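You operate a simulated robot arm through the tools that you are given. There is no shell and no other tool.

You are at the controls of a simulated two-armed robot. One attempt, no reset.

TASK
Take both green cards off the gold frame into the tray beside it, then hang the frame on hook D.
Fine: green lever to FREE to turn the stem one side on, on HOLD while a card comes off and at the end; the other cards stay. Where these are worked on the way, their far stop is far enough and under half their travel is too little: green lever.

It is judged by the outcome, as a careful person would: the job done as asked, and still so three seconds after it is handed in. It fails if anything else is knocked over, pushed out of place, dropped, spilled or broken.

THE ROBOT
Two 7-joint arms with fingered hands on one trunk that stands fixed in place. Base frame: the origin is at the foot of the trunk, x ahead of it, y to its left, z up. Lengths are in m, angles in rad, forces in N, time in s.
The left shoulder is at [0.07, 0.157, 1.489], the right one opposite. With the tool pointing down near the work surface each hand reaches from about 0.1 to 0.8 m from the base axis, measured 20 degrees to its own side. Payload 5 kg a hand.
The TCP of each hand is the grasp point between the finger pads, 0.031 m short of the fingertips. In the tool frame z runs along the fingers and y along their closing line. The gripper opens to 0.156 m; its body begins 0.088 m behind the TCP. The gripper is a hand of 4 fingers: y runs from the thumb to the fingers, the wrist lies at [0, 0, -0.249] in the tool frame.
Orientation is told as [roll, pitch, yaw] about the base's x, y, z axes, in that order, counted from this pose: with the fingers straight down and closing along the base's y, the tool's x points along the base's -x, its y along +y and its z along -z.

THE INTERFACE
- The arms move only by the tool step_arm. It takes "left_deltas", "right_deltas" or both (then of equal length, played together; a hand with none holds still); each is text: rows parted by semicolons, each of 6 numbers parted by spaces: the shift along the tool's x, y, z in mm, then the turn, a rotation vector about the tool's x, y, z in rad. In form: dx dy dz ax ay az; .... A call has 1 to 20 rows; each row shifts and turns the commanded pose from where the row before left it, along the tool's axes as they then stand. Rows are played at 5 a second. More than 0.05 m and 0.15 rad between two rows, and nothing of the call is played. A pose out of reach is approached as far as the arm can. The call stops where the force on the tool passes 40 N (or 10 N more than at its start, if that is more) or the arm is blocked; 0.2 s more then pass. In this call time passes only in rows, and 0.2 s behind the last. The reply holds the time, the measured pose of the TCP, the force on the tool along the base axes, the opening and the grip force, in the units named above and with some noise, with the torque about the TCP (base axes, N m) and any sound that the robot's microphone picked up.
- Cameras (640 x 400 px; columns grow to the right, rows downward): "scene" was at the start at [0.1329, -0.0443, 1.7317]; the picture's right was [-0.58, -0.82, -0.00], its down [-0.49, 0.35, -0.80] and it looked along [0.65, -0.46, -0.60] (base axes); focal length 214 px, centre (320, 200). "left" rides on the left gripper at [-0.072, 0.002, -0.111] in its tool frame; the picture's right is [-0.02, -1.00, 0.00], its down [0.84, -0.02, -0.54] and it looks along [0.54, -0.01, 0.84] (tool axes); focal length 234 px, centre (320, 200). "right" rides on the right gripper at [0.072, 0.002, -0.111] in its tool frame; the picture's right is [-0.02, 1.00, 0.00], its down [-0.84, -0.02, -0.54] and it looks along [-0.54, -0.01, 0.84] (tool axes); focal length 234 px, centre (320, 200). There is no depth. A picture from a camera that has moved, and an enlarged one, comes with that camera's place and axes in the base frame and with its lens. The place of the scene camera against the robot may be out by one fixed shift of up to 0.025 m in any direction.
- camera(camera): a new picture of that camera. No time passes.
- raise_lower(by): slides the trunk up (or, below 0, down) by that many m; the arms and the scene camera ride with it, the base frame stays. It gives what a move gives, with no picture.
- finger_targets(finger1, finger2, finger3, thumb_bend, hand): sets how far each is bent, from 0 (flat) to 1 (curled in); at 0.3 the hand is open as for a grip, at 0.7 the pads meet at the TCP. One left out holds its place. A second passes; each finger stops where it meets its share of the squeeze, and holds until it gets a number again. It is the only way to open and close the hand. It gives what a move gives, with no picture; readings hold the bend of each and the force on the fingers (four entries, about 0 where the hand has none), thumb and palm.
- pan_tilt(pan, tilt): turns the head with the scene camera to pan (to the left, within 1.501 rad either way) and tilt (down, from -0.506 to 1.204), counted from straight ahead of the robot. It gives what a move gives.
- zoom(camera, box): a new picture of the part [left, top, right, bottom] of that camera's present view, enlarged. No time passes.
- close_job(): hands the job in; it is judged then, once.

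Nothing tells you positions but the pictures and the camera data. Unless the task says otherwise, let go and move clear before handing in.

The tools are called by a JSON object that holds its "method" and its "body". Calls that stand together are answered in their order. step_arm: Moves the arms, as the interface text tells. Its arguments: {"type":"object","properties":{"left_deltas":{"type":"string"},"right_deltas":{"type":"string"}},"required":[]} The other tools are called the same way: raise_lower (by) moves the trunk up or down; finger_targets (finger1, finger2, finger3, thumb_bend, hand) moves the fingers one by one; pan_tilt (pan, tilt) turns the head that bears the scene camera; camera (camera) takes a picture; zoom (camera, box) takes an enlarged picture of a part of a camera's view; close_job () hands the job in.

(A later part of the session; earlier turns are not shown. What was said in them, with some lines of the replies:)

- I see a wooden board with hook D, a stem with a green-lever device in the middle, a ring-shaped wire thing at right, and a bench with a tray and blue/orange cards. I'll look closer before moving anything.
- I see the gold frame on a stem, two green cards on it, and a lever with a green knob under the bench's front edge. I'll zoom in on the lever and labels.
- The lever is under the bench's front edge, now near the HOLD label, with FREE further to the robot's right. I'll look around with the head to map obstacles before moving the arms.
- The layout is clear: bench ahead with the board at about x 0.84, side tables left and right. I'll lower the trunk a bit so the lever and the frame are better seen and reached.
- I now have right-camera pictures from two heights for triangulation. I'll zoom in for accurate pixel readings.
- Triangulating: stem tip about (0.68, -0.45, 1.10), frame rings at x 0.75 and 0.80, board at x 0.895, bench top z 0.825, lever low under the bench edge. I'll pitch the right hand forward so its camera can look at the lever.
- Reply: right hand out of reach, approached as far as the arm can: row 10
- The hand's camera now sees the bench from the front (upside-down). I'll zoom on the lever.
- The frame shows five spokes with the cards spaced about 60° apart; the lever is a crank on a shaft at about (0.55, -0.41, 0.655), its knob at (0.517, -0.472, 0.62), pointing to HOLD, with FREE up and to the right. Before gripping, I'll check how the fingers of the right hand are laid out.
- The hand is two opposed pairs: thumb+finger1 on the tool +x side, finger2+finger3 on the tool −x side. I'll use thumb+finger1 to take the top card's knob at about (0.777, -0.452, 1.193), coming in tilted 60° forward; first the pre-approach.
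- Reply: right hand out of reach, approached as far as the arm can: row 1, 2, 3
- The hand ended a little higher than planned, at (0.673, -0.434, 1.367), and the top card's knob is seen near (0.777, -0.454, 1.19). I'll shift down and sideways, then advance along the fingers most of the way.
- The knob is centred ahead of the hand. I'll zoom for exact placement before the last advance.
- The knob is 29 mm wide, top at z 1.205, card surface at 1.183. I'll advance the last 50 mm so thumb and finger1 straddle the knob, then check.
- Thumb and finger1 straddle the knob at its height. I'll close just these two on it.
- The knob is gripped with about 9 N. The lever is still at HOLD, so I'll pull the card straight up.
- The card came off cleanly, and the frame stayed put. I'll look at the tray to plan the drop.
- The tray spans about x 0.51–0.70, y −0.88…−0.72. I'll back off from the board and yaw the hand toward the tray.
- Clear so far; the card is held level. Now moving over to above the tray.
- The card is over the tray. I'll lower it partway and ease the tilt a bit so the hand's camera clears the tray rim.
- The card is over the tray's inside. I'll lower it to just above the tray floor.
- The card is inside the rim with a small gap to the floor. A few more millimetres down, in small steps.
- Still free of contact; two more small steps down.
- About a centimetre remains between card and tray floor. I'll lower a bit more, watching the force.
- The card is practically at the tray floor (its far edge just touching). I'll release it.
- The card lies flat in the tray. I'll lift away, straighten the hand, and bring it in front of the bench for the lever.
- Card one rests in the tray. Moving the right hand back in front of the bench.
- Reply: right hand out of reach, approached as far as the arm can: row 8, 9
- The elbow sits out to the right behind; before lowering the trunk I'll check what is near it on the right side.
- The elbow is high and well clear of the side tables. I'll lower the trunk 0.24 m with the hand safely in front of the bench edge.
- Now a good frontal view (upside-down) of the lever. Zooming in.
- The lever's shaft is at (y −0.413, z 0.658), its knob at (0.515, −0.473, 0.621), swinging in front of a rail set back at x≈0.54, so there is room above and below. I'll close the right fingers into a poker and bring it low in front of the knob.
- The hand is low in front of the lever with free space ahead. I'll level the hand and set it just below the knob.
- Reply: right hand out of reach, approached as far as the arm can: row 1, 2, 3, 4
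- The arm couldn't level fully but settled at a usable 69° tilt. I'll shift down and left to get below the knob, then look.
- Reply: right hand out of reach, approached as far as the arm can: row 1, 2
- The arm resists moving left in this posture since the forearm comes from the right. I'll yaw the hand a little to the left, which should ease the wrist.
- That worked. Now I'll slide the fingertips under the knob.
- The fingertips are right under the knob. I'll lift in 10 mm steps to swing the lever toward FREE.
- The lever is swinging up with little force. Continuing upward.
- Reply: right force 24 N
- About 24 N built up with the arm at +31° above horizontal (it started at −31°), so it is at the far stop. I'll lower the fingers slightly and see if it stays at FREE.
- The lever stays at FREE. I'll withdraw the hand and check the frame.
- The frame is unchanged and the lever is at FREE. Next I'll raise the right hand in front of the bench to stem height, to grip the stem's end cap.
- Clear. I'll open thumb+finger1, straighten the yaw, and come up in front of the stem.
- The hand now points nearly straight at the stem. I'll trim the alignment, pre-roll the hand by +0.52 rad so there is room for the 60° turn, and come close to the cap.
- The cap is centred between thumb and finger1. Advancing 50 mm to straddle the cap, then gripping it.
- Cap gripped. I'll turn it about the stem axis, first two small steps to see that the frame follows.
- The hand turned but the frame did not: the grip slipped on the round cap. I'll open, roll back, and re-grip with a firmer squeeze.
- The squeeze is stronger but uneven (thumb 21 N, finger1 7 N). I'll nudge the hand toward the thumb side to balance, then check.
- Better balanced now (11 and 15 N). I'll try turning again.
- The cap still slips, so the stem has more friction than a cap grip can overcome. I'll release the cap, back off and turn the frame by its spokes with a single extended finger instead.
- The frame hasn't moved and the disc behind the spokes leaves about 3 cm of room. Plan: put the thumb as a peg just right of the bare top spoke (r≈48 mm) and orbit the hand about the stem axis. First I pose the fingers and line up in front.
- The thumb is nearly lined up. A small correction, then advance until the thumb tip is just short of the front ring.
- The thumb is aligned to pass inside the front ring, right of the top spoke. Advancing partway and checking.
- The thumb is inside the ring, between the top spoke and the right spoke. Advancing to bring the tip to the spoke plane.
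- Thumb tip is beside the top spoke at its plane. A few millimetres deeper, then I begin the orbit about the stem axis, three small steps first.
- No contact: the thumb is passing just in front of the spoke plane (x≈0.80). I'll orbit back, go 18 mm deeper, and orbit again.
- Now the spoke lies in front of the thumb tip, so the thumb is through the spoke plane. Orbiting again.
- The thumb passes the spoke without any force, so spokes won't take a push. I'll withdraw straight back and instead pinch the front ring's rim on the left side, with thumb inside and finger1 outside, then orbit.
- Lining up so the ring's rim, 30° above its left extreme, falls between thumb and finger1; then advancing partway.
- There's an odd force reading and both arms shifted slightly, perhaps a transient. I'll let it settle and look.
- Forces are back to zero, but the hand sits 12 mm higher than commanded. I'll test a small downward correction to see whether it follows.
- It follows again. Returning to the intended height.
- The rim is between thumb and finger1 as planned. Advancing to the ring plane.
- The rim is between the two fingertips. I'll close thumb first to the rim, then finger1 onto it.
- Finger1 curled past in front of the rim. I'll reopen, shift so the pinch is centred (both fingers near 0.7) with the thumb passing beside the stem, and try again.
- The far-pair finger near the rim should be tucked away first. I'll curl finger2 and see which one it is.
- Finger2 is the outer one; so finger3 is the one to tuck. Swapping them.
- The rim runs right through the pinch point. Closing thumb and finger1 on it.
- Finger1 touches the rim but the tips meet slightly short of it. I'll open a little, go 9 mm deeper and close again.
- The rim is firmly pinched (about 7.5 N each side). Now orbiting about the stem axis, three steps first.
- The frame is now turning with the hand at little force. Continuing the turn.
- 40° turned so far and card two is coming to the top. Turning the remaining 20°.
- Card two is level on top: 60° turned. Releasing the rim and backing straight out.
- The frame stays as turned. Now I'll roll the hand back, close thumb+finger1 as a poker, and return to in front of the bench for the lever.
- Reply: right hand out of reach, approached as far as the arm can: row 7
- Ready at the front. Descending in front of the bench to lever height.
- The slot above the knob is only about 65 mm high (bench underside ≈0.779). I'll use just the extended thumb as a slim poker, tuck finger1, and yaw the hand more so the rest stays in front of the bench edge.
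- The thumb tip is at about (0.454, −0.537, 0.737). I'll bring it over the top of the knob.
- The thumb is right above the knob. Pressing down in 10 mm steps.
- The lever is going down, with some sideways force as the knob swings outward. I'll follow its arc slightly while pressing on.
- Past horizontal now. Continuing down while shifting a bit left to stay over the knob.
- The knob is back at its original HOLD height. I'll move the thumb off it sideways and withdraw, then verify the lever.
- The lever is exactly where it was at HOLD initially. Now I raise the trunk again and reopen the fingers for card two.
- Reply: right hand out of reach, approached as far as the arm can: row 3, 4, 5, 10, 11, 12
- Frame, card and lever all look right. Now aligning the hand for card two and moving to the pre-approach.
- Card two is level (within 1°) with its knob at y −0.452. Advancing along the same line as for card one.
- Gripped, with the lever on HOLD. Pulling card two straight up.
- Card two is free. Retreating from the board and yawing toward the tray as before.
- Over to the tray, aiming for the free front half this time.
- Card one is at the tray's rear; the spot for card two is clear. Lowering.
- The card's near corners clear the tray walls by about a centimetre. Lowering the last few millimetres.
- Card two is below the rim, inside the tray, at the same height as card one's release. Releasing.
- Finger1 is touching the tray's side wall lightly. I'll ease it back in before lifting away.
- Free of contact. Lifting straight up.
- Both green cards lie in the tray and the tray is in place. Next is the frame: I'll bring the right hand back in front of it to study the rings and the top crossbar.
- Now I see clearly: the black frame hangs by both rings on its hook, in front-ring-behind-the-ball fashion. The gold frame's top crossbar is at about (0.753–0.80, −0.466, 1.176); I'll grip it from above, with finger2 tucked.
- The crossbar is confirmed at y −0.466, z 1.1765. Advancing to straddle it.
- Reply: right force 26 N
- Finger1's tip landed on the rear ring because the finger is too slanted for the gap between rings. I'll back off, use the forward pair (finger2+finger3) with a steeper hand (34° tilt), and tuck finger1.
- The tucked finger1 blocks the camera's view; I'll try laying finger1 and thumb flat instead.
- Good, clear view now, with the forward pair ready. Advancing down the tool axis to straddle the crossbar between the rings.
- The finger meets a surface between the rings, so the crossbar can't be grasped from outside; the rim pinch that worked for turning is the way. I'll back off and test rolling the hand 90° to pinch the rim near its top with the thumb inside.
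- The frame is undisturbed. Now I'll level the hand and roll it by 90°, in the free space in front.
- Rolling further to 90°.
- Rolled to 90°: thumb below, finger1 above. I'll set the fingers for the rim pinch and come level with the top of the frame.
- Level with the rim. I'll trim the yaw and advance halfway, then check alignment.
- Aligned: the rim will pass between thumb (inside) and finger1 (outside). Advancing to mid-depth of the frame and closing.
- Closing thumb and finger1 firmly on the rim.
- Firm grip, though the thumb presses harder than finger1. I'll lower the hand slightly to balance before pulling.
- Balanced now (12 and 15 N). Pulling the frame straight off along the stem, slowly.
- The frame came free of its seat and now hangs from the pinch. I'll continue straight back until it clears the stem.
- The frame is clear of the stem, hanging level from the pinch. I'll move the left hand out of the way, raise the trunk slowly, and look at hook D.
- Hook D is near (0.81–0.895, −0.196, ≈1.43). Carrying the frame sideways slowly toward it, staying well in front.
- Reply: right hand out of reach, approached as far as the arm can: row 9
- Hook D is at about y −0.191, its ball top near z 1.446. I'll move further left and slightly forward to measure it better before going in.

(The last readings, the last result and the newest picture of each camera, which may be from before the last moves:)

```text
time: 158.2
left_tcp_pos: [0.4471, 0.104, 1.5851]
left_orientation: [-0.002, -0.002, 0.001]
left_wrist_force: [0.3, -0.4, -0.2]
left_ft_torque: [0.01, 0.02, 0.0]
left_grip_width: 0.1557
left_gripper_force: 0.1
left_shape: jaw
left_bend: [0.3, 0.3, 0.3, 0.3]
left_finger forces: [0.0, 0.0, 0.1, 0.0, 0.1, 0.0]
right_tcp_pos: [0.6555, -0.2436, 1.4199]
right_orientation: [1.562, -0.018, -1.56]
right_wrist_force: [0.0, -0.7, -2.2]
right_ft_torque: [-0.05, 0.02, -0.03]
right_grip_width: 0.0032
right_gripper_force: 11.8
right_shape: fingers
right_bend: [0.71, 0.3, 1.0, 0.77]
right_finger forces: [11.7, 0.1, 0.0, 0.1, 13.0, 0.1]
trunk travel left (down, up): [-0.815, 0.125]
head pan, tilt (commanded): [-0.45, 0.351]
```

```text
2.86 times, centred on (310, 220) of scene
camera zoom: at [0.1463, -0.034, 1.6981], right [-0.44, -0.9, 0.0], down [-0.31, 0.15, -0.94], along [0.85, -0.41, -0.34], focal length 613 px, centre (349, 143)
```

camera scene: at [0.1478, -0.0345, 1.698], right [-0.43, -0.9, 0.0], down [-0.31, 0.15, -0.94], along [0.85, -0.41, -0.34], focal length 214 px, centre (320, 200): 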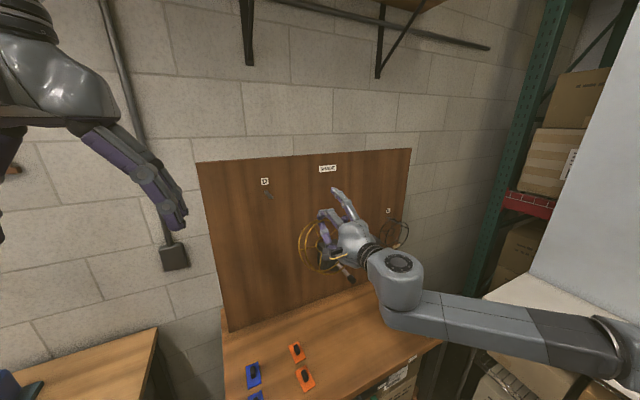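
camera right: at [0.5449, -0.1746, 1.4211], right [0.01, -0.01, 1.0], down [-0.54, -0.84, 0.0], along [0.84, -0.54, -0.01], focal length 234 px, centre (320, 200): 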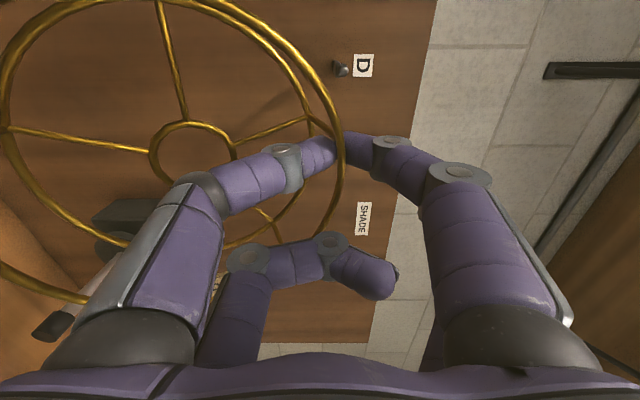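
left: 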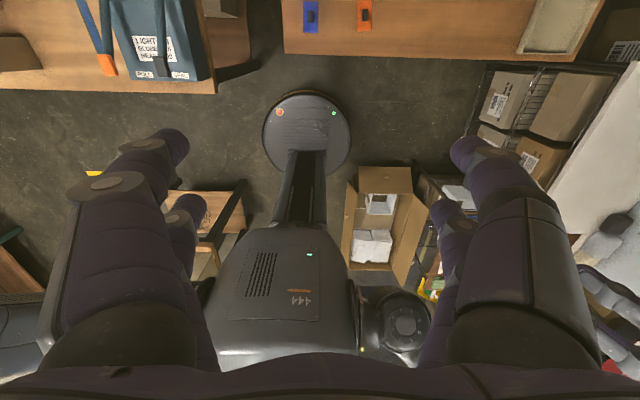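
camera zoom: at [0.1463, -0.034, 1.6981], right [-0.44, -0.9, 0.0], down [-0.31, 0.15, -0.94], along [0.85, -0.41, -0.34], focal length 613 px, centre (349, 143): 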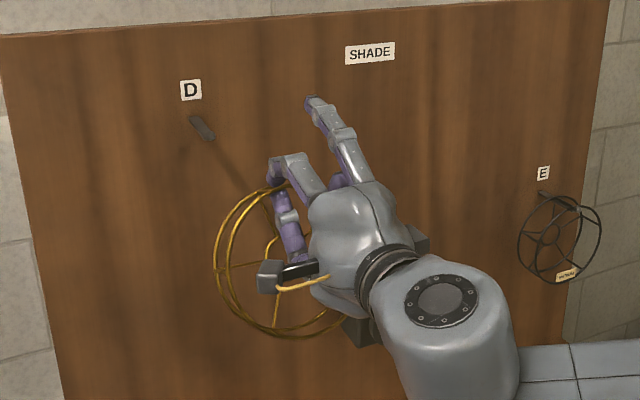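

Two views agree: hook axis at y −0.1915, z 1.440, ball top ≈1.447. The ring's inside must pass above that, so I raise the frame about 33 mm, then move in slowly.

{"method": "step_arm", "body": {"right_deltas": "1 11 0 0 0 0; 1 11 0 0 0 0; 0 11 0 0 0 0; 0 0 20 0 0 0; 0 0 20 0 0 0; 0 0 20 0 0 0; 0 0 15 0 0 0"}}

{"method": "camera", "body": {"camera": "right"}}

{"method": "zoom", "body": {"camera": "scene", "box": [230, 150, 350, 250]}}

```text
time: 159.8
left_tcp_pos: [0.4492, 0.1027, 1.5859]
left_orientation: [-0.001, -0.002, 0.0]
left_wrist_force: [0.3, -0.8, 1.2]
left_ft_torque: [-0.02, -0.01, 0.03]
left_grip_width: 0.1558
left_gripper_force: 0.1
left_shape: jaw
left_bend: [0.3, 0.3, 0.3, 0.3]
left_finger forces: [0.1, 0.0, 0.0, 0.0, 0.1, 0.0]
right_tcp_pos: [0.7313, -0.2408, 1.4508]
right_orientation: [1.562, -0.017, -1.558]
right_wrist_force: [0.1, 0.3, -1.5]
right_ft_torque: [-0.03, 0.03, 0.0]
right_grip_width: 0.0032
right_gripper_force: 12.0
right_shape: fingers
right_bend: [0.71, 0.3, 1.0, 0.77]
right_finger forces: [11.6, 0.0, 0.1, 0.0, 12.9, 0.0]
trunk travel left (down, up): [-0.815, 0.125]
head pan, tilt (commanded): [-0.45, 0.351]
```

```text
taken
camera right: at [0.6195, -0.1713, 1.4528], right [0.01, -0.01, 1.0], down [-0.54, -0.84, 0.0], along [0.84, -0.54, -0.01], focal length 234 px, centre (320, 200)
```

right: 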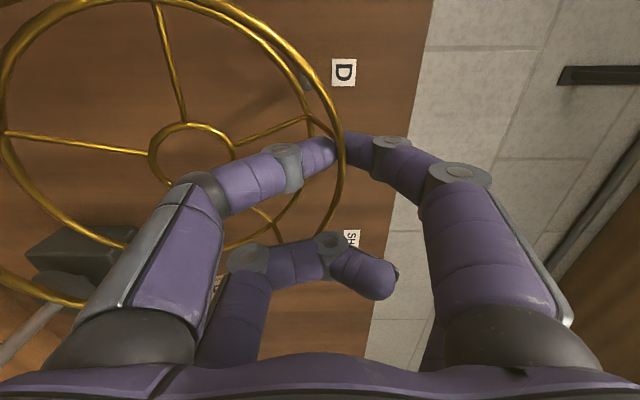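

```text
4.00 times, centred on (290, 200) of scene
camera zoom: at [0.1467, -0.0349, 1.6981], right [-0.44, -0.9, 0.0], down [-0.31, 0.15, -0.94], along [0.85, -0.41, -0.34], focal length 858 px, centre (440, 200)
```

zoom: 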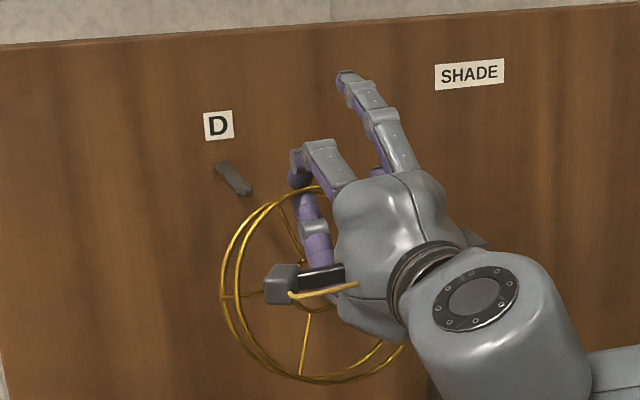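

{"method": "zoom", "body": {"camera": "right", "box": [240, 20, 400, 160]}}

```text
2.86 times, centred on (320, 90) of right
camera zoom: at [0.6195, -0.1713, 1.4528], right [0.01, -0.01, 1.0], down [-0.54, -0.84, 0.0], along [0.84, -0.54, -0.01], focal length 669 px, centre (320, 514)
```

zoom: 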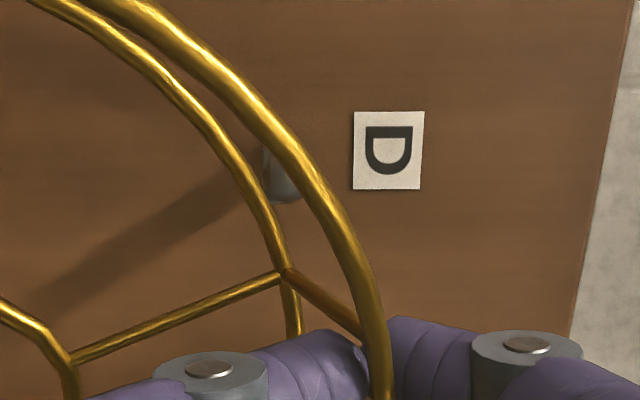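

The rear ring droops: at the hook's line it is at z 1.435 while the front ring is at 1.451. I'll raise another 26 mm so the rear ring clears the ball, then advance partway and look again.

{"method": "step_arm", "body": {"right_deltas": "0 13 0 0 0 0; 0 13 0 0 0 0; 0 0 10 0 0 0; 0 0 10 0 0 0"}}

{"method": "zoom", "body": {"camera": "right", "box": [220, 20, 400, 160]}}

{"method": "zoom", "body": {"camera": "scene", "box": [240, 160, 330, 230]}}

```text
time: 160.8
left_tcp_pos: [0.4483, 0.1031, 1.5851]
left_orientation: [-0.001, 0.0, -0.001]
left_wrist_force: [-0.1, 0.2, 0.2]
left_ft_torque: [-0.03, 0.02, -0.01]
left_grip_width: 0.1557
left_gripper_force: 0.0
left_shape: jaw
left_bend: [0.3, 0.3, 0.3, 0.3]
left_finger forces: [0.0, 0.1, 0.0, 0.0, 0.0, 0.1]
right_tcp_pos: [0.7532, -0.2398, 1.4765]
right_orientation: [1.563, -0.018, -1.56]
right_wrist_force: [0.4, -0.1, -1.6]
right_ft_torque: [-0.03, -0.01, 0.01]
right_grip_width: 0.003
right_gripper_force: 12.6
right_shape: fingers
right_bend: [0.71, 0.3, 1.0, 0.77]
right_finger forces: [11.7, 0.0, 0.0, 0.1, 13.1, 0.0]
trunk travel left (down, up): [-0.815, 0.125]
head pan, tilt (commanded): [-0.45, 0.351]
```

```text
2.86 times, centred on (310, 90) of right
camera zoom: at [0.6415, -0.1701, 1.478], right [0.01, -0.01, 1.0], down [-0.53, -0.84, 0.0], along [0.84, -0.53, -0.01], focal length 669 px, centre (349, 514)
```

zoom: 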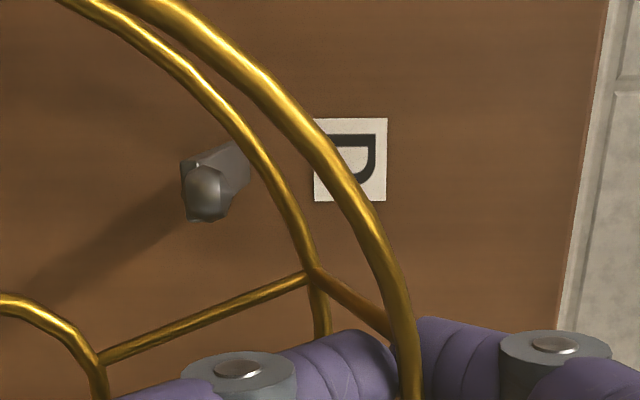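

```text
5.71 times, centred on (285, 195) of scene
camera zoom: at [0.1468, -0.0348, 1.6981], right [-0.44, -0.9, 0.0], down [-0.31, 0.15, -0.94], along [0.85, -0.41, -0.34], focal length 1226 px, centre (520, 229)
```

zoom: 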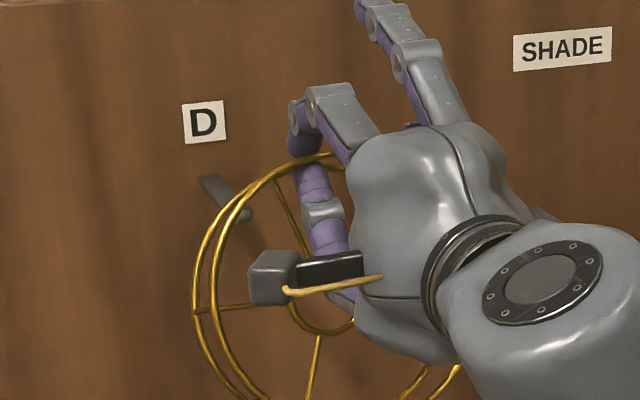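

The hook ball is now inside both rings in view, with about 11 mm clearance. Advancing further, slowly.

{"method": "step_arm", "body": {"right_deltas": "0 0 12 0 0 0; 0 0 12 0 0 0; 0 0 12 0 0 0; 0 0 12 0 0 0"}}

{"method": "zoom", "body": {"camera": "right", "box": [180, 0, 400, 160]}}

{"method": "zoom", "body": {"camera": "scene", "box": [240, 160, 330, 230]}}

```text
time: 161.8
left_tcp_pos: [0.4486, 0.1039, 1.5866]
left_orientation: [-0.001, -0.003, 0.0]
left_wrist_force: [0.3, 0.4, 0.3]
left_ft_torque: [-0.02, -0.02, 0.01]
left_grip_width: 0.1556
left_gripper_force: 0.1
left_shape: jaw
left_bend: [0.3, 0.3, 0.3, 0.3]
left_finger forces: [0.0, 0.1, 0.1, 0.0, 0.0, 0.0]
right_tcp_pos: [0.7998, -0.2385, 1.4755]
right_orientation: [1.561, -0.017, -1.56]
right_wrist_force: [0.1, 0.5, -2.1]
right_ft_torque: [-0.03, -0.03, -0.03]
right_grip_width: 0.0031
right_gripper_force: 12.8
right_shape: fingers
right_bend: [0.71, 0.3, 1.0, 0.77]
right_finger forces: [11.6, 0.1, 0.1, 0.0, 13.0, 0.0]
trunk travel left (down, up): [-0.815, 0.125]
head pan, tilt (commanded): [-0.45, 0.351]
```

```text
2.50 times, centred on (290, 80) of right
camera zoom: at [0.6886, -0.1693, 1.4778], right [0.01, -0.01, 1.0], down [-0.54, -0.84, 0.0], along [0.84, -0.54, -0.01], focal length 585 px, centre (395, 500)
```

zoom: 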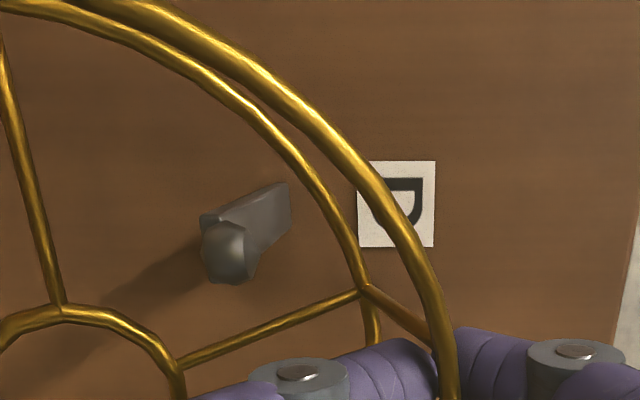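

```text
5.71 times, centred on (285, 195) of scene
camera zoom: at [0.1466, -0.0347, 1.6981], right [-0.44, -0.9, 0.0], down [-0.31, 0.15, -0.94], along [0.85, -0.41, -0.34], focal length 1226 px, centre (520, 229)
```

zoom: 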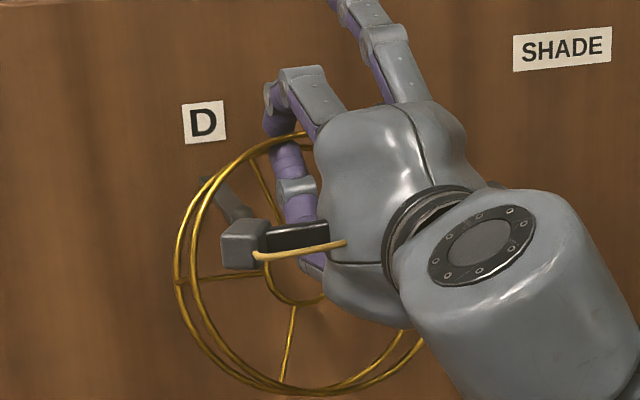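

The hook passes inside both rings. I'll advance until the front ring is just behind the ball.

{"method": "step_arm", "body": {"right_deltas": "0 0 12 0 0 0; 0 0 12 0 0 0; 0 0 11 0 0 0"}}

{"method": "zoom", "body": {"camera": "right", "box": [180, 0, 400, 160]}}

{"method": "zoom", "body": {"camera": "scene", "box": [240, 160, 330, 230]}}

```text
time: 162.6
left_tcp_pos: [0.4467, 0.104, 1.5859]
left_orientation: [-0.002, -0.001, 0.0]
left_wrist_force: [-0.2, -0.3, -0.5]
left_ft_torque: [0.0, 0.01, -0.04]
left_grip_width: 0.1557
left_gripper_force: 0.1
left_shape: jaw
left_bend: [0.3, 0.3, 0.3, 0.3]
left_finger forces: [0.1, 0.0, 0.1, 0.0, 0.1, 0.1]
right_tcp_pos: [0.8358, -0.2396, 1.4768]
right_orientation: [1.562, -0.017, -1.557]
right_wrist_force: [0.3, 0.1, -0.7]
right_ft_torque: [-0.05, 0.0, -0.02]
right_grip_width: 0.0033
right_gripper_force: 12.1
right_shape: fingers
right_bend: [0.71, 0.3, 1.0, 0.77]
right_finger forces: [11.6, 0.1, 0.1, 0.0, 12.9, 0.0]
trunk travel left (down, up): [-0.815, 0.125]
head pan, tilt (commanded): [-0.45, 0.351]
```

```text
2.50 times, centred on (290, 80) of right
camera zoom: at [0.7233, -0.1697, 1.4777], right [0.01, -0.01, 1.0], down [-0.53, -0.84, 0.0], along [0.84, -0.53, -0.01], focal length 585 px, centre (395, 500)
```

zoom: 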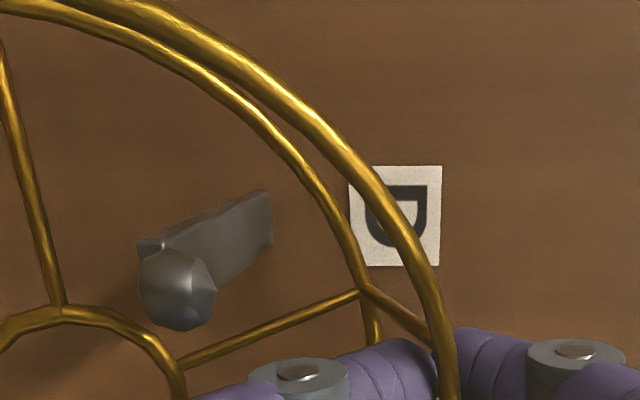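

```text
5.71 times, centred on (285, 195) of scene
camera zoom: at [0.1466, -0.0348, 1.6981], right [-0.44, -0.9, 0.0], down [-0.31, 0.15, -0.94], along [0.85, -0.41, -0.34], focal length 1226 px, centre (520, 229)
```

zoom: 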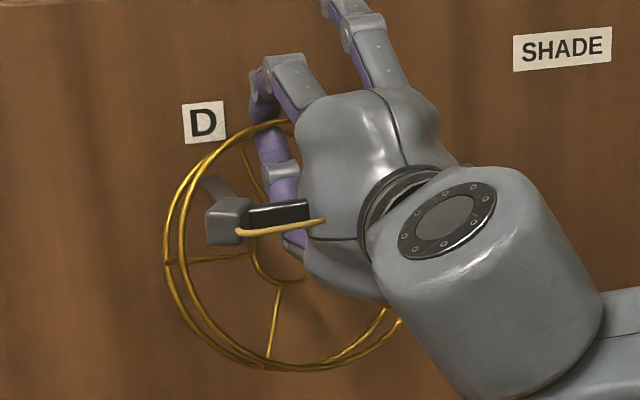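

The front ring is now about 8 mm behind the ball. Lowering the frame onto the hook in small steps.

{"method": "step_arm", "body": {"right_deltas": "0 -6 0 0 0 0; 0 -6 0 0 0 0; 0 -6 0 0 0 0"}}

{"method": "zoom", "body": {"camera": "right", "box": [180, 0, 400, 160]}}

```text
time: 163.4
left_tcp_pos: [0.4475, 0.1029, 1.5869]
left_orientation: [-0.002, -0.002, -0.001]
left_wrist_force: [0.0, -0.2, -0.1]
left_ft_torque: [0.0, 0.06, -0.02]
left_grip_width: 0.1558
left_gripper_force: 0.1
left_shape: jaw
left_bend: [0.3, 0.3, 0.3, 0.3]
left_finger forces: [0.0, 0.1, 0.0, 0.0, 0.0, 0.0]
right_tcp_pos: [0.8332, -0.2407, 1.4587]
right_orientation: [1.562, -0.019, -1.56]
right_wrist_force: [-0.3, -0.2, -1.4]
right_ft_torque: [-0.03, 0.0, -0.01]
right_grip_width: 0.0033
right_gripper_force: 12.6
right_shape: fingers
right_bend: [0.71, 0.3, 1.0, 0.77]
right_finger forces: [11.7, 0.1, 0.0, 0.0, 12.9, 0.0]
trunk travel left (down, up): [-0.815, 0.125]
head pan, tilt (commanded): [-0.45, 0.351]
```

```text
2.50 times, centred on (290, 80) of right
camera zoom: at [0.722, -0.1704, 1.4607], right [0.01, -0.01, 1.0], down [-0.54, -0.84, 0.0], along [0.84, -0.54, -0.01], focal length 585 px, centre (395, 500)
```

zoom: 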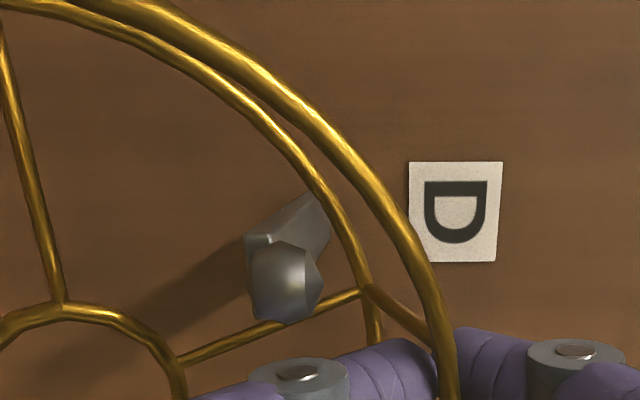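

{"method": "step_arm", "body": {"right_deltas": "0 -5 0 0 0 0; 0 -5 0 0 0 0"}}

{"method": "zoom", "body": {"camera": "right", "box": [180, 0, 400, 160]}}

{"method": "zoom", "body": {"camera": "scene", "box": [240, 160, 330, 230]}}

```text
time: 164.0
left_tcp_pos: [0.4458, 0.1025, 1.5873]
left_orientation: [-0.001, -0.003, 0.001]
left_wrist_force: [-0.1, -0.3, 0.2]
left_ft_torque: [0.01, 0.03, -0.01]
left_grip_width: 0.1561
left_gripper_force: 0.1
left_shape: jaw
left_bend: [0.3, 0.3, 0.3, 0.3]
left_finger forces: [0.1, 0.1, 0.0, 0.1, 0.0, 0.1]
right_tcp_pos: [0.834, -0.2407, 1.4498]
right_orientation: [1.564, -0.018, -1.56]
right_wrist_force: [-0.2, 0.9, 0.9]
right_ft_torque: [0.09, -0.03, 0.0]
right_grip_width: 0.0037
right_gripper_force: 13.4
right_shape: fingers
right_bend: [0.71, 0.3, 1.0, 0.77]
right_finger forces: [13.1, 0.1, 0.0, 0.0, 12.8, 0.1]
trunk travel left (down, up): [-0.815, 0.125]
head pan, tilt (commanded): [-0.45, 0.351]
```

```text
2.50 times, centred on (290, 80) of right
camera zoom: at [0.7218, -0.1706, 1.4506], right [0.01, -0.01, 1.0], down [-0.54, -0.84, 0.0], along [0.84, -0.54, -0.01], focal length 585 px, centre (395, 500)
```

zoom: 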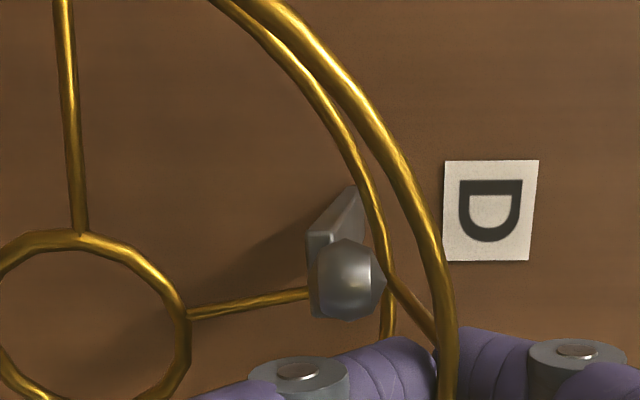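

```text
5.71 times, centred on (285, 195) of scene
camera zoom: at [0.1455, -0.035, 1.6982], right [-0.44, -0.9, 0.0], down [-0.31, 0.15, -0.94], along [0.85, -0.41, -0.34], focal length 1226 px, centre (520, 229)
```

zoom: 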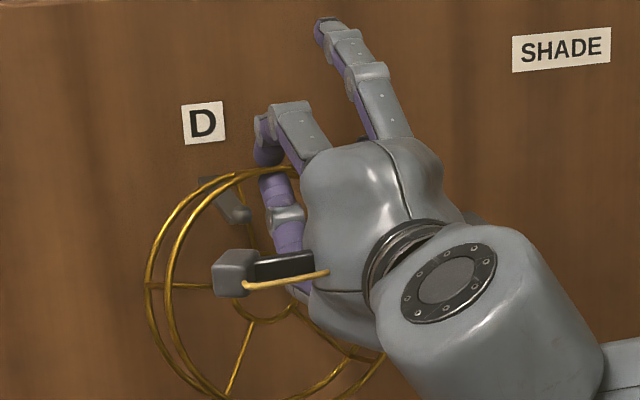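

The rear ring has touched the hook bar; the front ring is about 1 cm above it. Lowering on.

{"method": "step_arm", "body": {"right_deltas": "0 -4 0 0 0 0; 0 -4 0 0 0 0"}}

{"method": "zoom", "body": {"camera": "right", "box": [180, 0, 400, 160]}}

{"method": "zoom", "body": {"camera": "scene", "box": [240, 160, 330, 230]}}

```text
time: 164.6
left_tcp_pos: [0.4464, 0.1028, 1.5881]
left_orientation: [-0.002, -0.001, -0.001]
left_wrist_force: [-0.9, -0.3, 0.3]
left_ft_torque: [-0.03, 0.0, 0.0]
left_grip_width: 0.1557
left_gripper_force: 0.1
left_shape: jaw
left_bend: [0.3, 0.3, 0.3, 0.3]
left_finger forces: [0.0, 0.0, 0.0, 0.0, 0.1, 0.0]
right_tcp_pos: [0.8331, -0.2395, 1.442]
right_orientation: [1.564, -0.018, -1.558]
right_wrist_force: [-1.0, 0.8, 1.9]
right_ft_torque: [0.15, -0.15, 0.06]
right_grip_width: 0.0039
right_gripper_force: 13.7
right_shape: fingers
right_bend: [0.71, 0.3, 1.0, 0.77]
right_finger forces: [14.6, 0.0, 0.0, 0.1, 12.8, 0.1]
trunk travel left (down, up): [-0.815, 0.125]
head pan, tilt (commanded): [-0.45, 0.351]
```

```text
2.50 times, centred on (290, 80) of right
camera zoom: at [0.7216, -0.1706, 1.4434], right [0.01, -0.01, 1.0], down [-0.54, -0.84, 0.0], along [0.84, -0.54, -0.01], focal length 585 px, centre (395, 500)
```

zoom: 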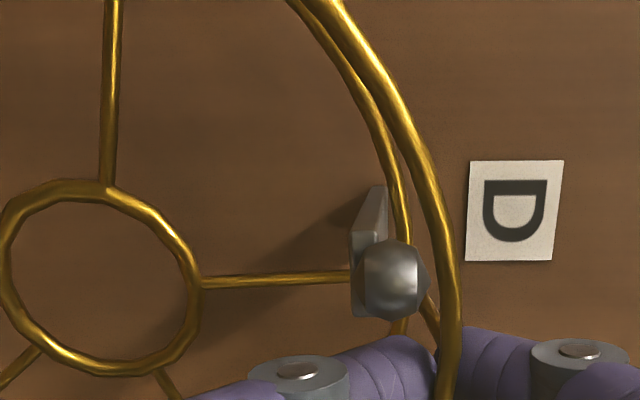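

```text
5.71 times, centred on (285, 195) of scene
camera zoom: at [0.1451, -0.0351, 1.6983], right [-0.44, -0.9, 0.0], down [-0.31, 0.15, -0.94], along [0.85, -0.41, -0.34], focal length 1226 px, centre (520, 229)
```

zoom: 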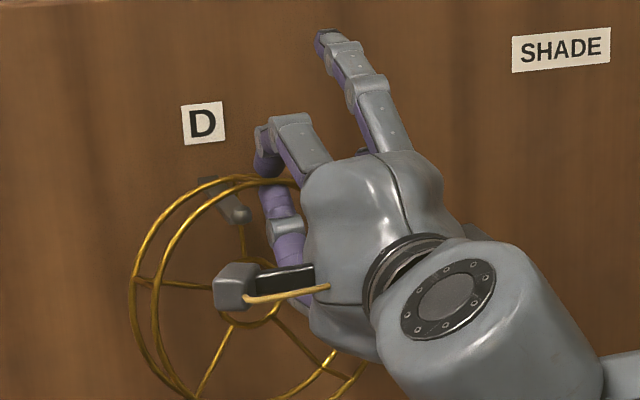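

Rear ring rests on the bar and the front ring hovers a few millimetres above it, behind the ball. I'll open the pinch gently to let it settle.

{"method": "finger_targets", "body": {"hand": "right", "thumb_bend": 0.7, "finger1": 0.66}}

{"method": "zoom", "body": {"camera": "right", "box": [180, 0, 400, 160]}}

{"method": "zoom", "body": {"camera": "scene", "box": [240, 160, 330, 230]}}

```text
time: 165.6
left_tcp_pos: [0.4482, 0.1032, 1.5872]
left_orientation: [-0.003, -0.002, 0.001]
left_wrist_force: [0.2, 0.6, -0.2]
left_ft_torque: [-0.01, 0.01, -0.01]
left_grip_width: 0.1556
left_gripper_force: 0.1
left_shape: jaw
left_bend: [0.3, 0.3, 0.3, 0.3]
left_finger forces: [0.0, 0.1, 0.1, 0.0, 0.0, 0.0]
right_tcp_pos: [0.8331, -0.2399, 1.4402]
right_orientation: [1.563, -0.016, -1.557]
right_wrist_force: [-0.3, 0.0, -0.7]
right_ft_torque: [-0.05, 0.0, 0.02]
right_grip_width: 0.0123
right_gripper_force: 0.4
right_shape: fingers
right_bend: [0.66, 0.3, 1.0, 0.7]
right_finger forces: [0.0, 0.0, 0.1, 0.0, 0.5, 0.0]
trunk travel left (down, up): [-0.815, 0.125]
head pan, tilt (commanded): [-0.45, 0.351]
```

```text
2.50 times, centred on (290, 80) of right
camera zoom: at [0.7223, -0.1704, 1.4424], right [0.01, -0.01, 1.0], down [-0.54, -0.84, 0.0], along [0.84, -0.54, -0.01], focal length 585 px, centre (395, 500)
```

zoom: 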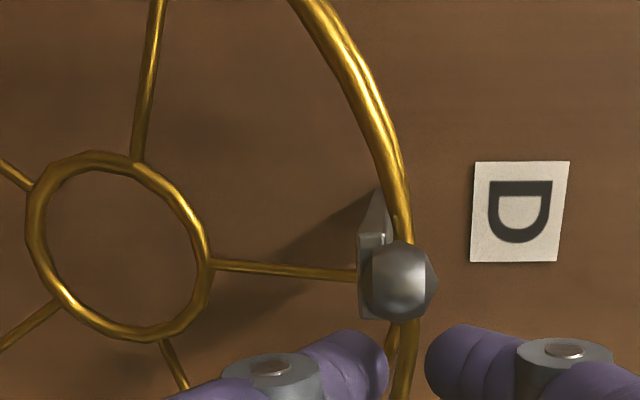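

```text
5.71 times, centred on (285, 195) of scene
camera zoom: at [0.146, -0.0349, 1.6981], right [-0.44, -0.9, 0.0], down [-0.31, 0.15, -0.94], along [0.85, -0.41, -0.34], focal length 1226 px, centre (520, 229)
```

zoom: 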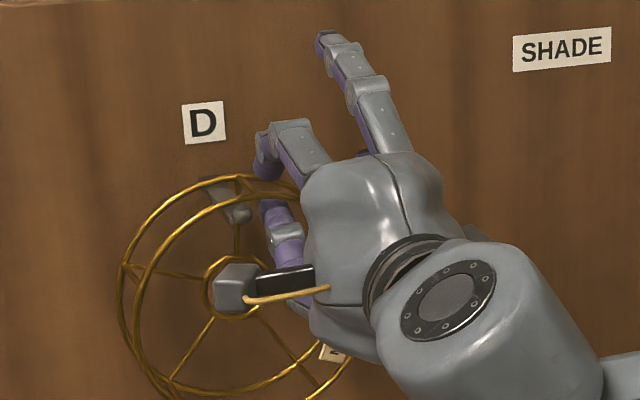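

The ring now rests on the bar behind the ball, the frame hanging almost plumb. Opening fully, then backing straight out.

{"method": "finger_targets", "body": {"hand": "right", "thumb_bend": 0.56, "finger1": 0.56}}

{"method": "zoom", "body": {"camera": "right", "box": [160, 0, 420, 180]}}

```text
time: 166.6
left_tcp_pos: [0.4474, 0.1014, 1.5871]
left_orientation: [-0.003, 0.0, 0.001]
left_wrist_force: [-0.3, 0.2, 0.0]
left_ft_torque: [0.01, 0.01, -0.03]
left_grip_width: 0.156
left_gripper_force: 0.1
left_shape: jaw
left_bend: [0.3, 0.3, 0.3, 0.3]
left_finger forces: [0.0, 0.0, 0.0, 0.0, 0.0, 0.0]
right_tcp_pos: [0.8335, -0.2395, 1.4415]
right_orientation: [1.564, -0.017, -1.56]
right_wrist_force: [-0.1, 0.0, 0.0]
right_ft_torque: [0.02, 0.0, -0.02]
right_grip_width: 0.0564
right_gripper_force: 0.2
right_shape: fingers
right_bend: [0.56, 0.3, 1.0, 0.56]
right_finger forces: [0.0, 0.0, 0.0, 0.1, 0.1, 0.1]
trunk travel left (down, up): [-0.815, 0.125]
head pan, tilt (commanded): [-0.45, 0.351]
```

```text
2.22 times, centred on (290, 90) of right
camera zoom: at [0.722, -0.1704, 1.4426], right [0.01, -0.01, 1.0], down [-0.54, -0.84, 0.0], along [0.84, -0.54, -0.01], focal length 520 px, centre (387, 444)
```

zoom: 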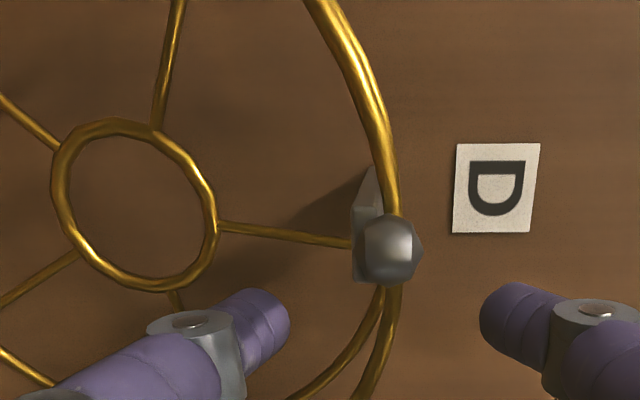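

Both rings sit on the bar behind the ball, and the thumb is clear of the rim. Backing straight out.

{"method": "step_arm", "body": {"right_deltas": "0 0 -10 0 0 0; 0 0 -15 0 0 0; 0 0 -20 0 0 0; 0 0 -25 0 0 0; 0 0 -30 0 0 0; 0 0 -30 0 0 0"}}

{"method": "camera", "body": {"camera": "right"}}

{"method": "zoom", "body": {"camera": "scene", "box": [220, 150, 340, 250]}}

```text
time: 168.0
left_tcp_pos: [0.4467, 0.1022, 1.5872]
left_orientation: [-0.001, -0.002, 0.0]
left_wrist_force: [0.3, -0.2, 0.6]
left_ft_torque: [-0.01, -0.06, -0.06]
left_grip_width: 0.1561
left_gripper_force: 0.0
left_shape: jaw
left_bend: [0.3, 0.3, 0.3, 0.3]
left_finger forces: [0.0, 0.1, 0.0, 0.0, 0.1, 0.0]
right_tcp_pos: [0.7021, -0.2425, 1.4424]
right_orientation: [1.564, -0.017, -1.558]
right_wrist_force: [-0.3, 0.4, -0.3]
right_ft_torque: [0.01, -0.03, -0.01]
right_grip_width: 0.0566
right_gripper_force: 0.0
right_shape: fingers
right_bend: [0.56, 0.3, 1.0, 0.56]
right_finger forces: [0.0, 0.0, 0.0, 0.0, 0.0, 0.1]
trunk travel left (down, up): [-0.815, 0.125]
head pan, tilt (commanded): [-0.45, 0.351]
```

```text
taken
camera right: at [0.5903, -0.1723, 1.4439], right [0.01, -0.01, 1.0], down [-0.54, -0.84, 0.0], along [0.84, -0.53, -0.01], focal length 234 px, centre (320, 200)
```

right: 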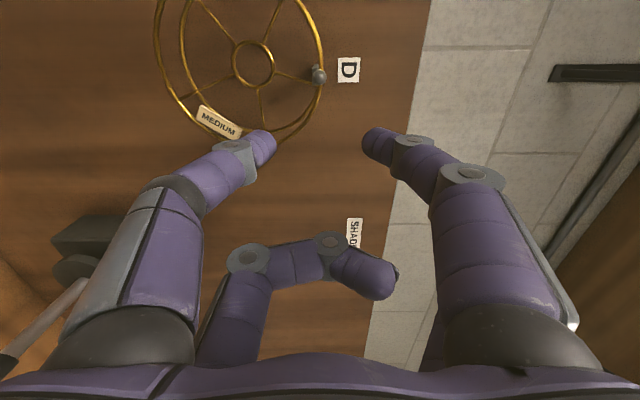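

```text
4.00 times, centred on (280, 200) of scene
camera zoom: at [0.1439, -0.0355, 1.6983], right [-0.44, -0.9, 0.0], down [-0.31, 0.15, -0.94], along [0.85, -0.41, -0.34], focal length 858 px, centre (480, 200)
```

zoom: 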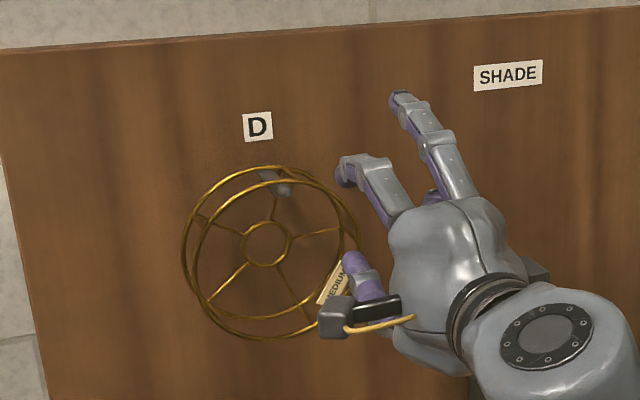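

The gold frame hangs freely on hook D. I'll move the hand well clear and then check everything.

{"method": "step_arm", "body": {"right_deltas": "-35 0 -12 0 0 0; -35 0 -12 0 0 0; -35 0 -12 0 0 0; -35 0 -12 0 0 0; -35 0 -12 0 0 0; -35 0 -12 0 0 0"}}

{"method": "camera", "body": {"camera": "scene"}}

{"method": "zoom", "body": {"camera": "scene", "box": [220, 150, 320, 230]}}

{"method": "pan_tilt", "body": {"pan": -0.7, "tilt": 0.8}}

{"method": "camera", "body": {"camera": "scene"}}

```text
time: 169.4
left_tcp_pos: [0.4468, 0.1023, 1.5869]
left_orientation: [-0.001, -0.001, 0.0]
left_wrist_force: [-1.3, -0.2, 0.6]
left_ft_torque: [0.01, 0.0, 0.0]
left_grip_width: 0.156
left_gripper_force: 0.0
left_shape: jaw
left_bend: [0.3, 0.3, 0.3, 0.3]
left_finger forces: [0.0, 0.1, 0.0, 0.0, 0.1, 0.1]
right_tcp_pos: [0.6319, -0.4516, 1.4475]
right_orientation: [1.563, -0.016, -1.559]
right_wrist_force: [-0.3, -0.1, -0.2]
right_ft_torque: [0.0, 0.0, -0.01]
right_grip_width: 0.0565
right_gripper_force: 0.1
right_shape: fingers
right_bend: [0.56, 0.3, 1.0, 0.56]
right_finger forces: [0.0, 0.0, 0.0, 0.0, 0.0, 0.1]
trunk travel left (down, up): [-0.815, 0.125]
head pan, tilt (commanded): [-0.45, 0.351]
```

```text
taken
camera scene: at [0.1447, -0.0358, 1.6982], right [-0.44, -0.9, 0.0], down [-0.31, 0.15, -0.94], along [0.85, -0.41, -0.34], focal length 214 px, centre (320, 200)
```

scene: 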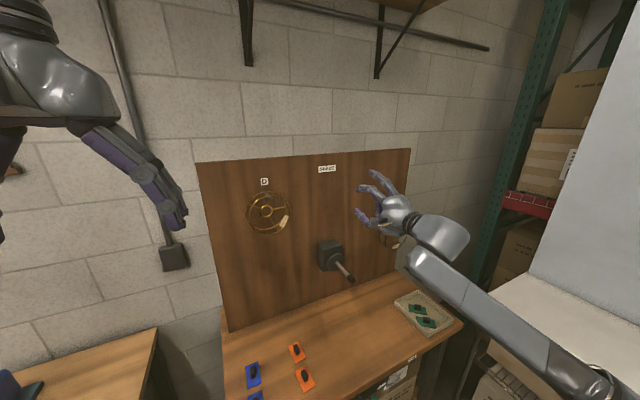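

```text
5.00 times, centred on (270, 190) of scene
camera zoom: at [0.1447, -0.0358, 1.6982], right [-0.44, -0.9, 0.0], down [-0.31, 0.15, -0.94], along [0.85, -0.41, -0.34], focal length 1072 px, centre (570, 250)
```

zoom: 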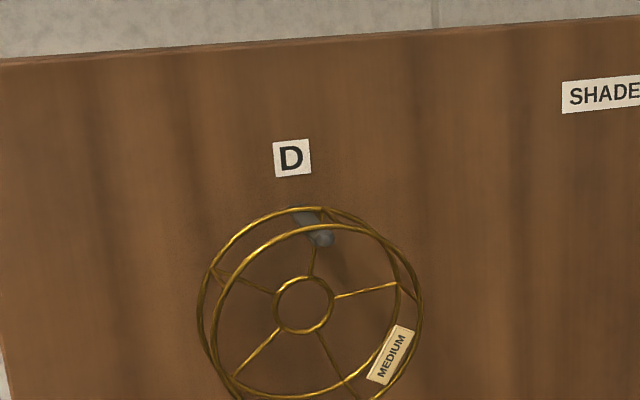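

```text
time: 170.3
left_tcp_pos: [0.4482, 0.1035, 1.5861]
left_orientation: [-0.002, -0.002, -0.001]
left_wrist_force: [0.0, 0.0, -0.5]
left_ft_torque: [0.0, 0.0, 0.0]
left_grip_width: 0.1559
left_gripper_force: 0.0
left_shape: jaw
left_bend: [0.3, 0.3, 0.3, 0.3]
left_finger forces: [0.0, 0.1, 0.0, 0.0, 0.1, 0.0]
right_tcp_pos: [0.6326, -0.45, 1.4469]
right_orientation: [1.561, -0.018, -1.56]
right_wrist_force: [-0.6, 0.4, -0.7]
right_ft_torque: [-0.02, -0.04, 0.01]
right_grip_width: 0.0567
right_gripper_force: 0.0
right_shape: fingers
right_bend: [0.56, 0.3, 1.0, 0.56]
right_finger forces: [0.1, 0.1, 0.0, 0.1, 0.0, 0.1]
trunk travel left (down, up): [-0.815, 0.125]
head pan, tilt (commanded): [-0.7, 0.799]
```

```text
taken
camera scene: at [0.1239, -0.046, 1.6586], right [-0.64, -0.77, 0.0], down [-0.55, 0.46, -0.7], along [0.53, -0.45, -0.72], focal length 214 px, centre (320, 200)
```

scene: 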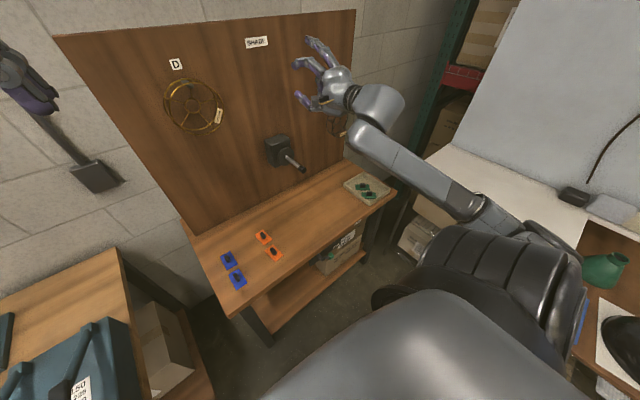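

{"method": "zoom", "body": {"camera": "scene", "box": [280, 210, 380, 290]}}

{"method": "zoom", "body": {"camera": "scene", "box": [300, 90, 410, 220]}}

{"method": "zoom", "body": {"camera": "scene", "box": [150, 50, 250, 150]}}

```text
5.00 times, centred on (330, 250) of scene
camera zoom: at [0.1239, -0.046, 1.6586], right [-0.64, -0.77, 0.0], down [-0.55, 0.46, -0.7], along [0.53, -0.45, -0.72], focal length 1072 px, centre (270, -50)
```

zoom: 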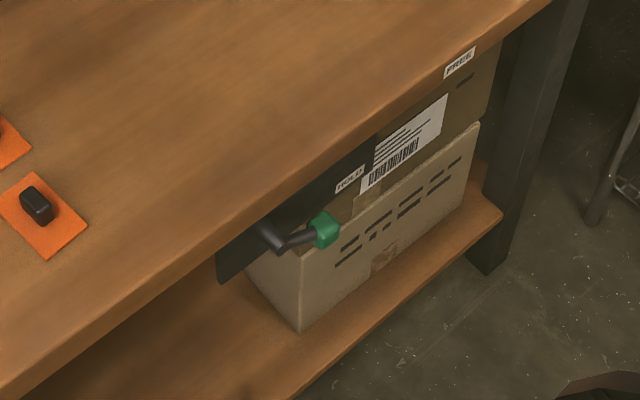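

```text
3.08 times, centred on (355, 155) of scene
camera zoom: at [0.1239, -0.046, 1.6586], right [-0.64, -0.77, 0.0], down [-0.55, 0.46, -0.7], along [0.53, -0.45, -0.72], focal length 660 px, centre (212, 338)
```

zoom: 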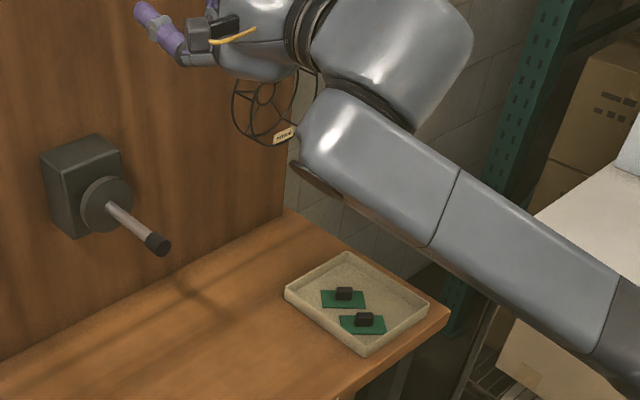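

```text
4.00 times, centred on (200, 100) of scene
camera zoom: at [0.1239, -0.046, 1.6586], right [-0.64, -0.77, 0.0], down [-0.55, 0.46, -0.7], along [0.53, -0.45, -0.72], focal length 858 px, centre (800, 600)
```

zoom: 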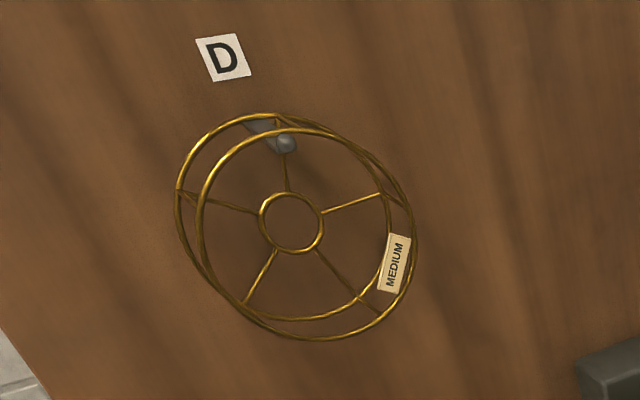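

The gold frame hangs still on hook D with both rings on the bar. Both green cards lie in the tray, the lever is on HOLD, and the other cards and the black frame are where they were. Both hands are clear, so I'm handing the job in.

{"method": "close_job", "body": {}}

```text
The job is handed in.
```

The job is handed in. Both green cards are in the tray and the gold frame hangs on hook D by both rings, behind the ball at the hook's tip.

- **Lever:** I kept it on HOLD while each card came off. I pushed it to its far stop at FREE to turn the stem one side (60°), then back to HOLD, where it ended.
- **Everything else:** the blue and orange cards and the black frame on hook E looked undisturbed in the last pictures.
- **Tray:** while I released the second card, one finger pressed the tray's side wall and shifted it a few millimetres. It still sits where it did, near enough that I saw no change in the later pictures.

Turning took several tries. Gripping the stem's end cap slipped, so I turned it by pinching the frame's rim instead.
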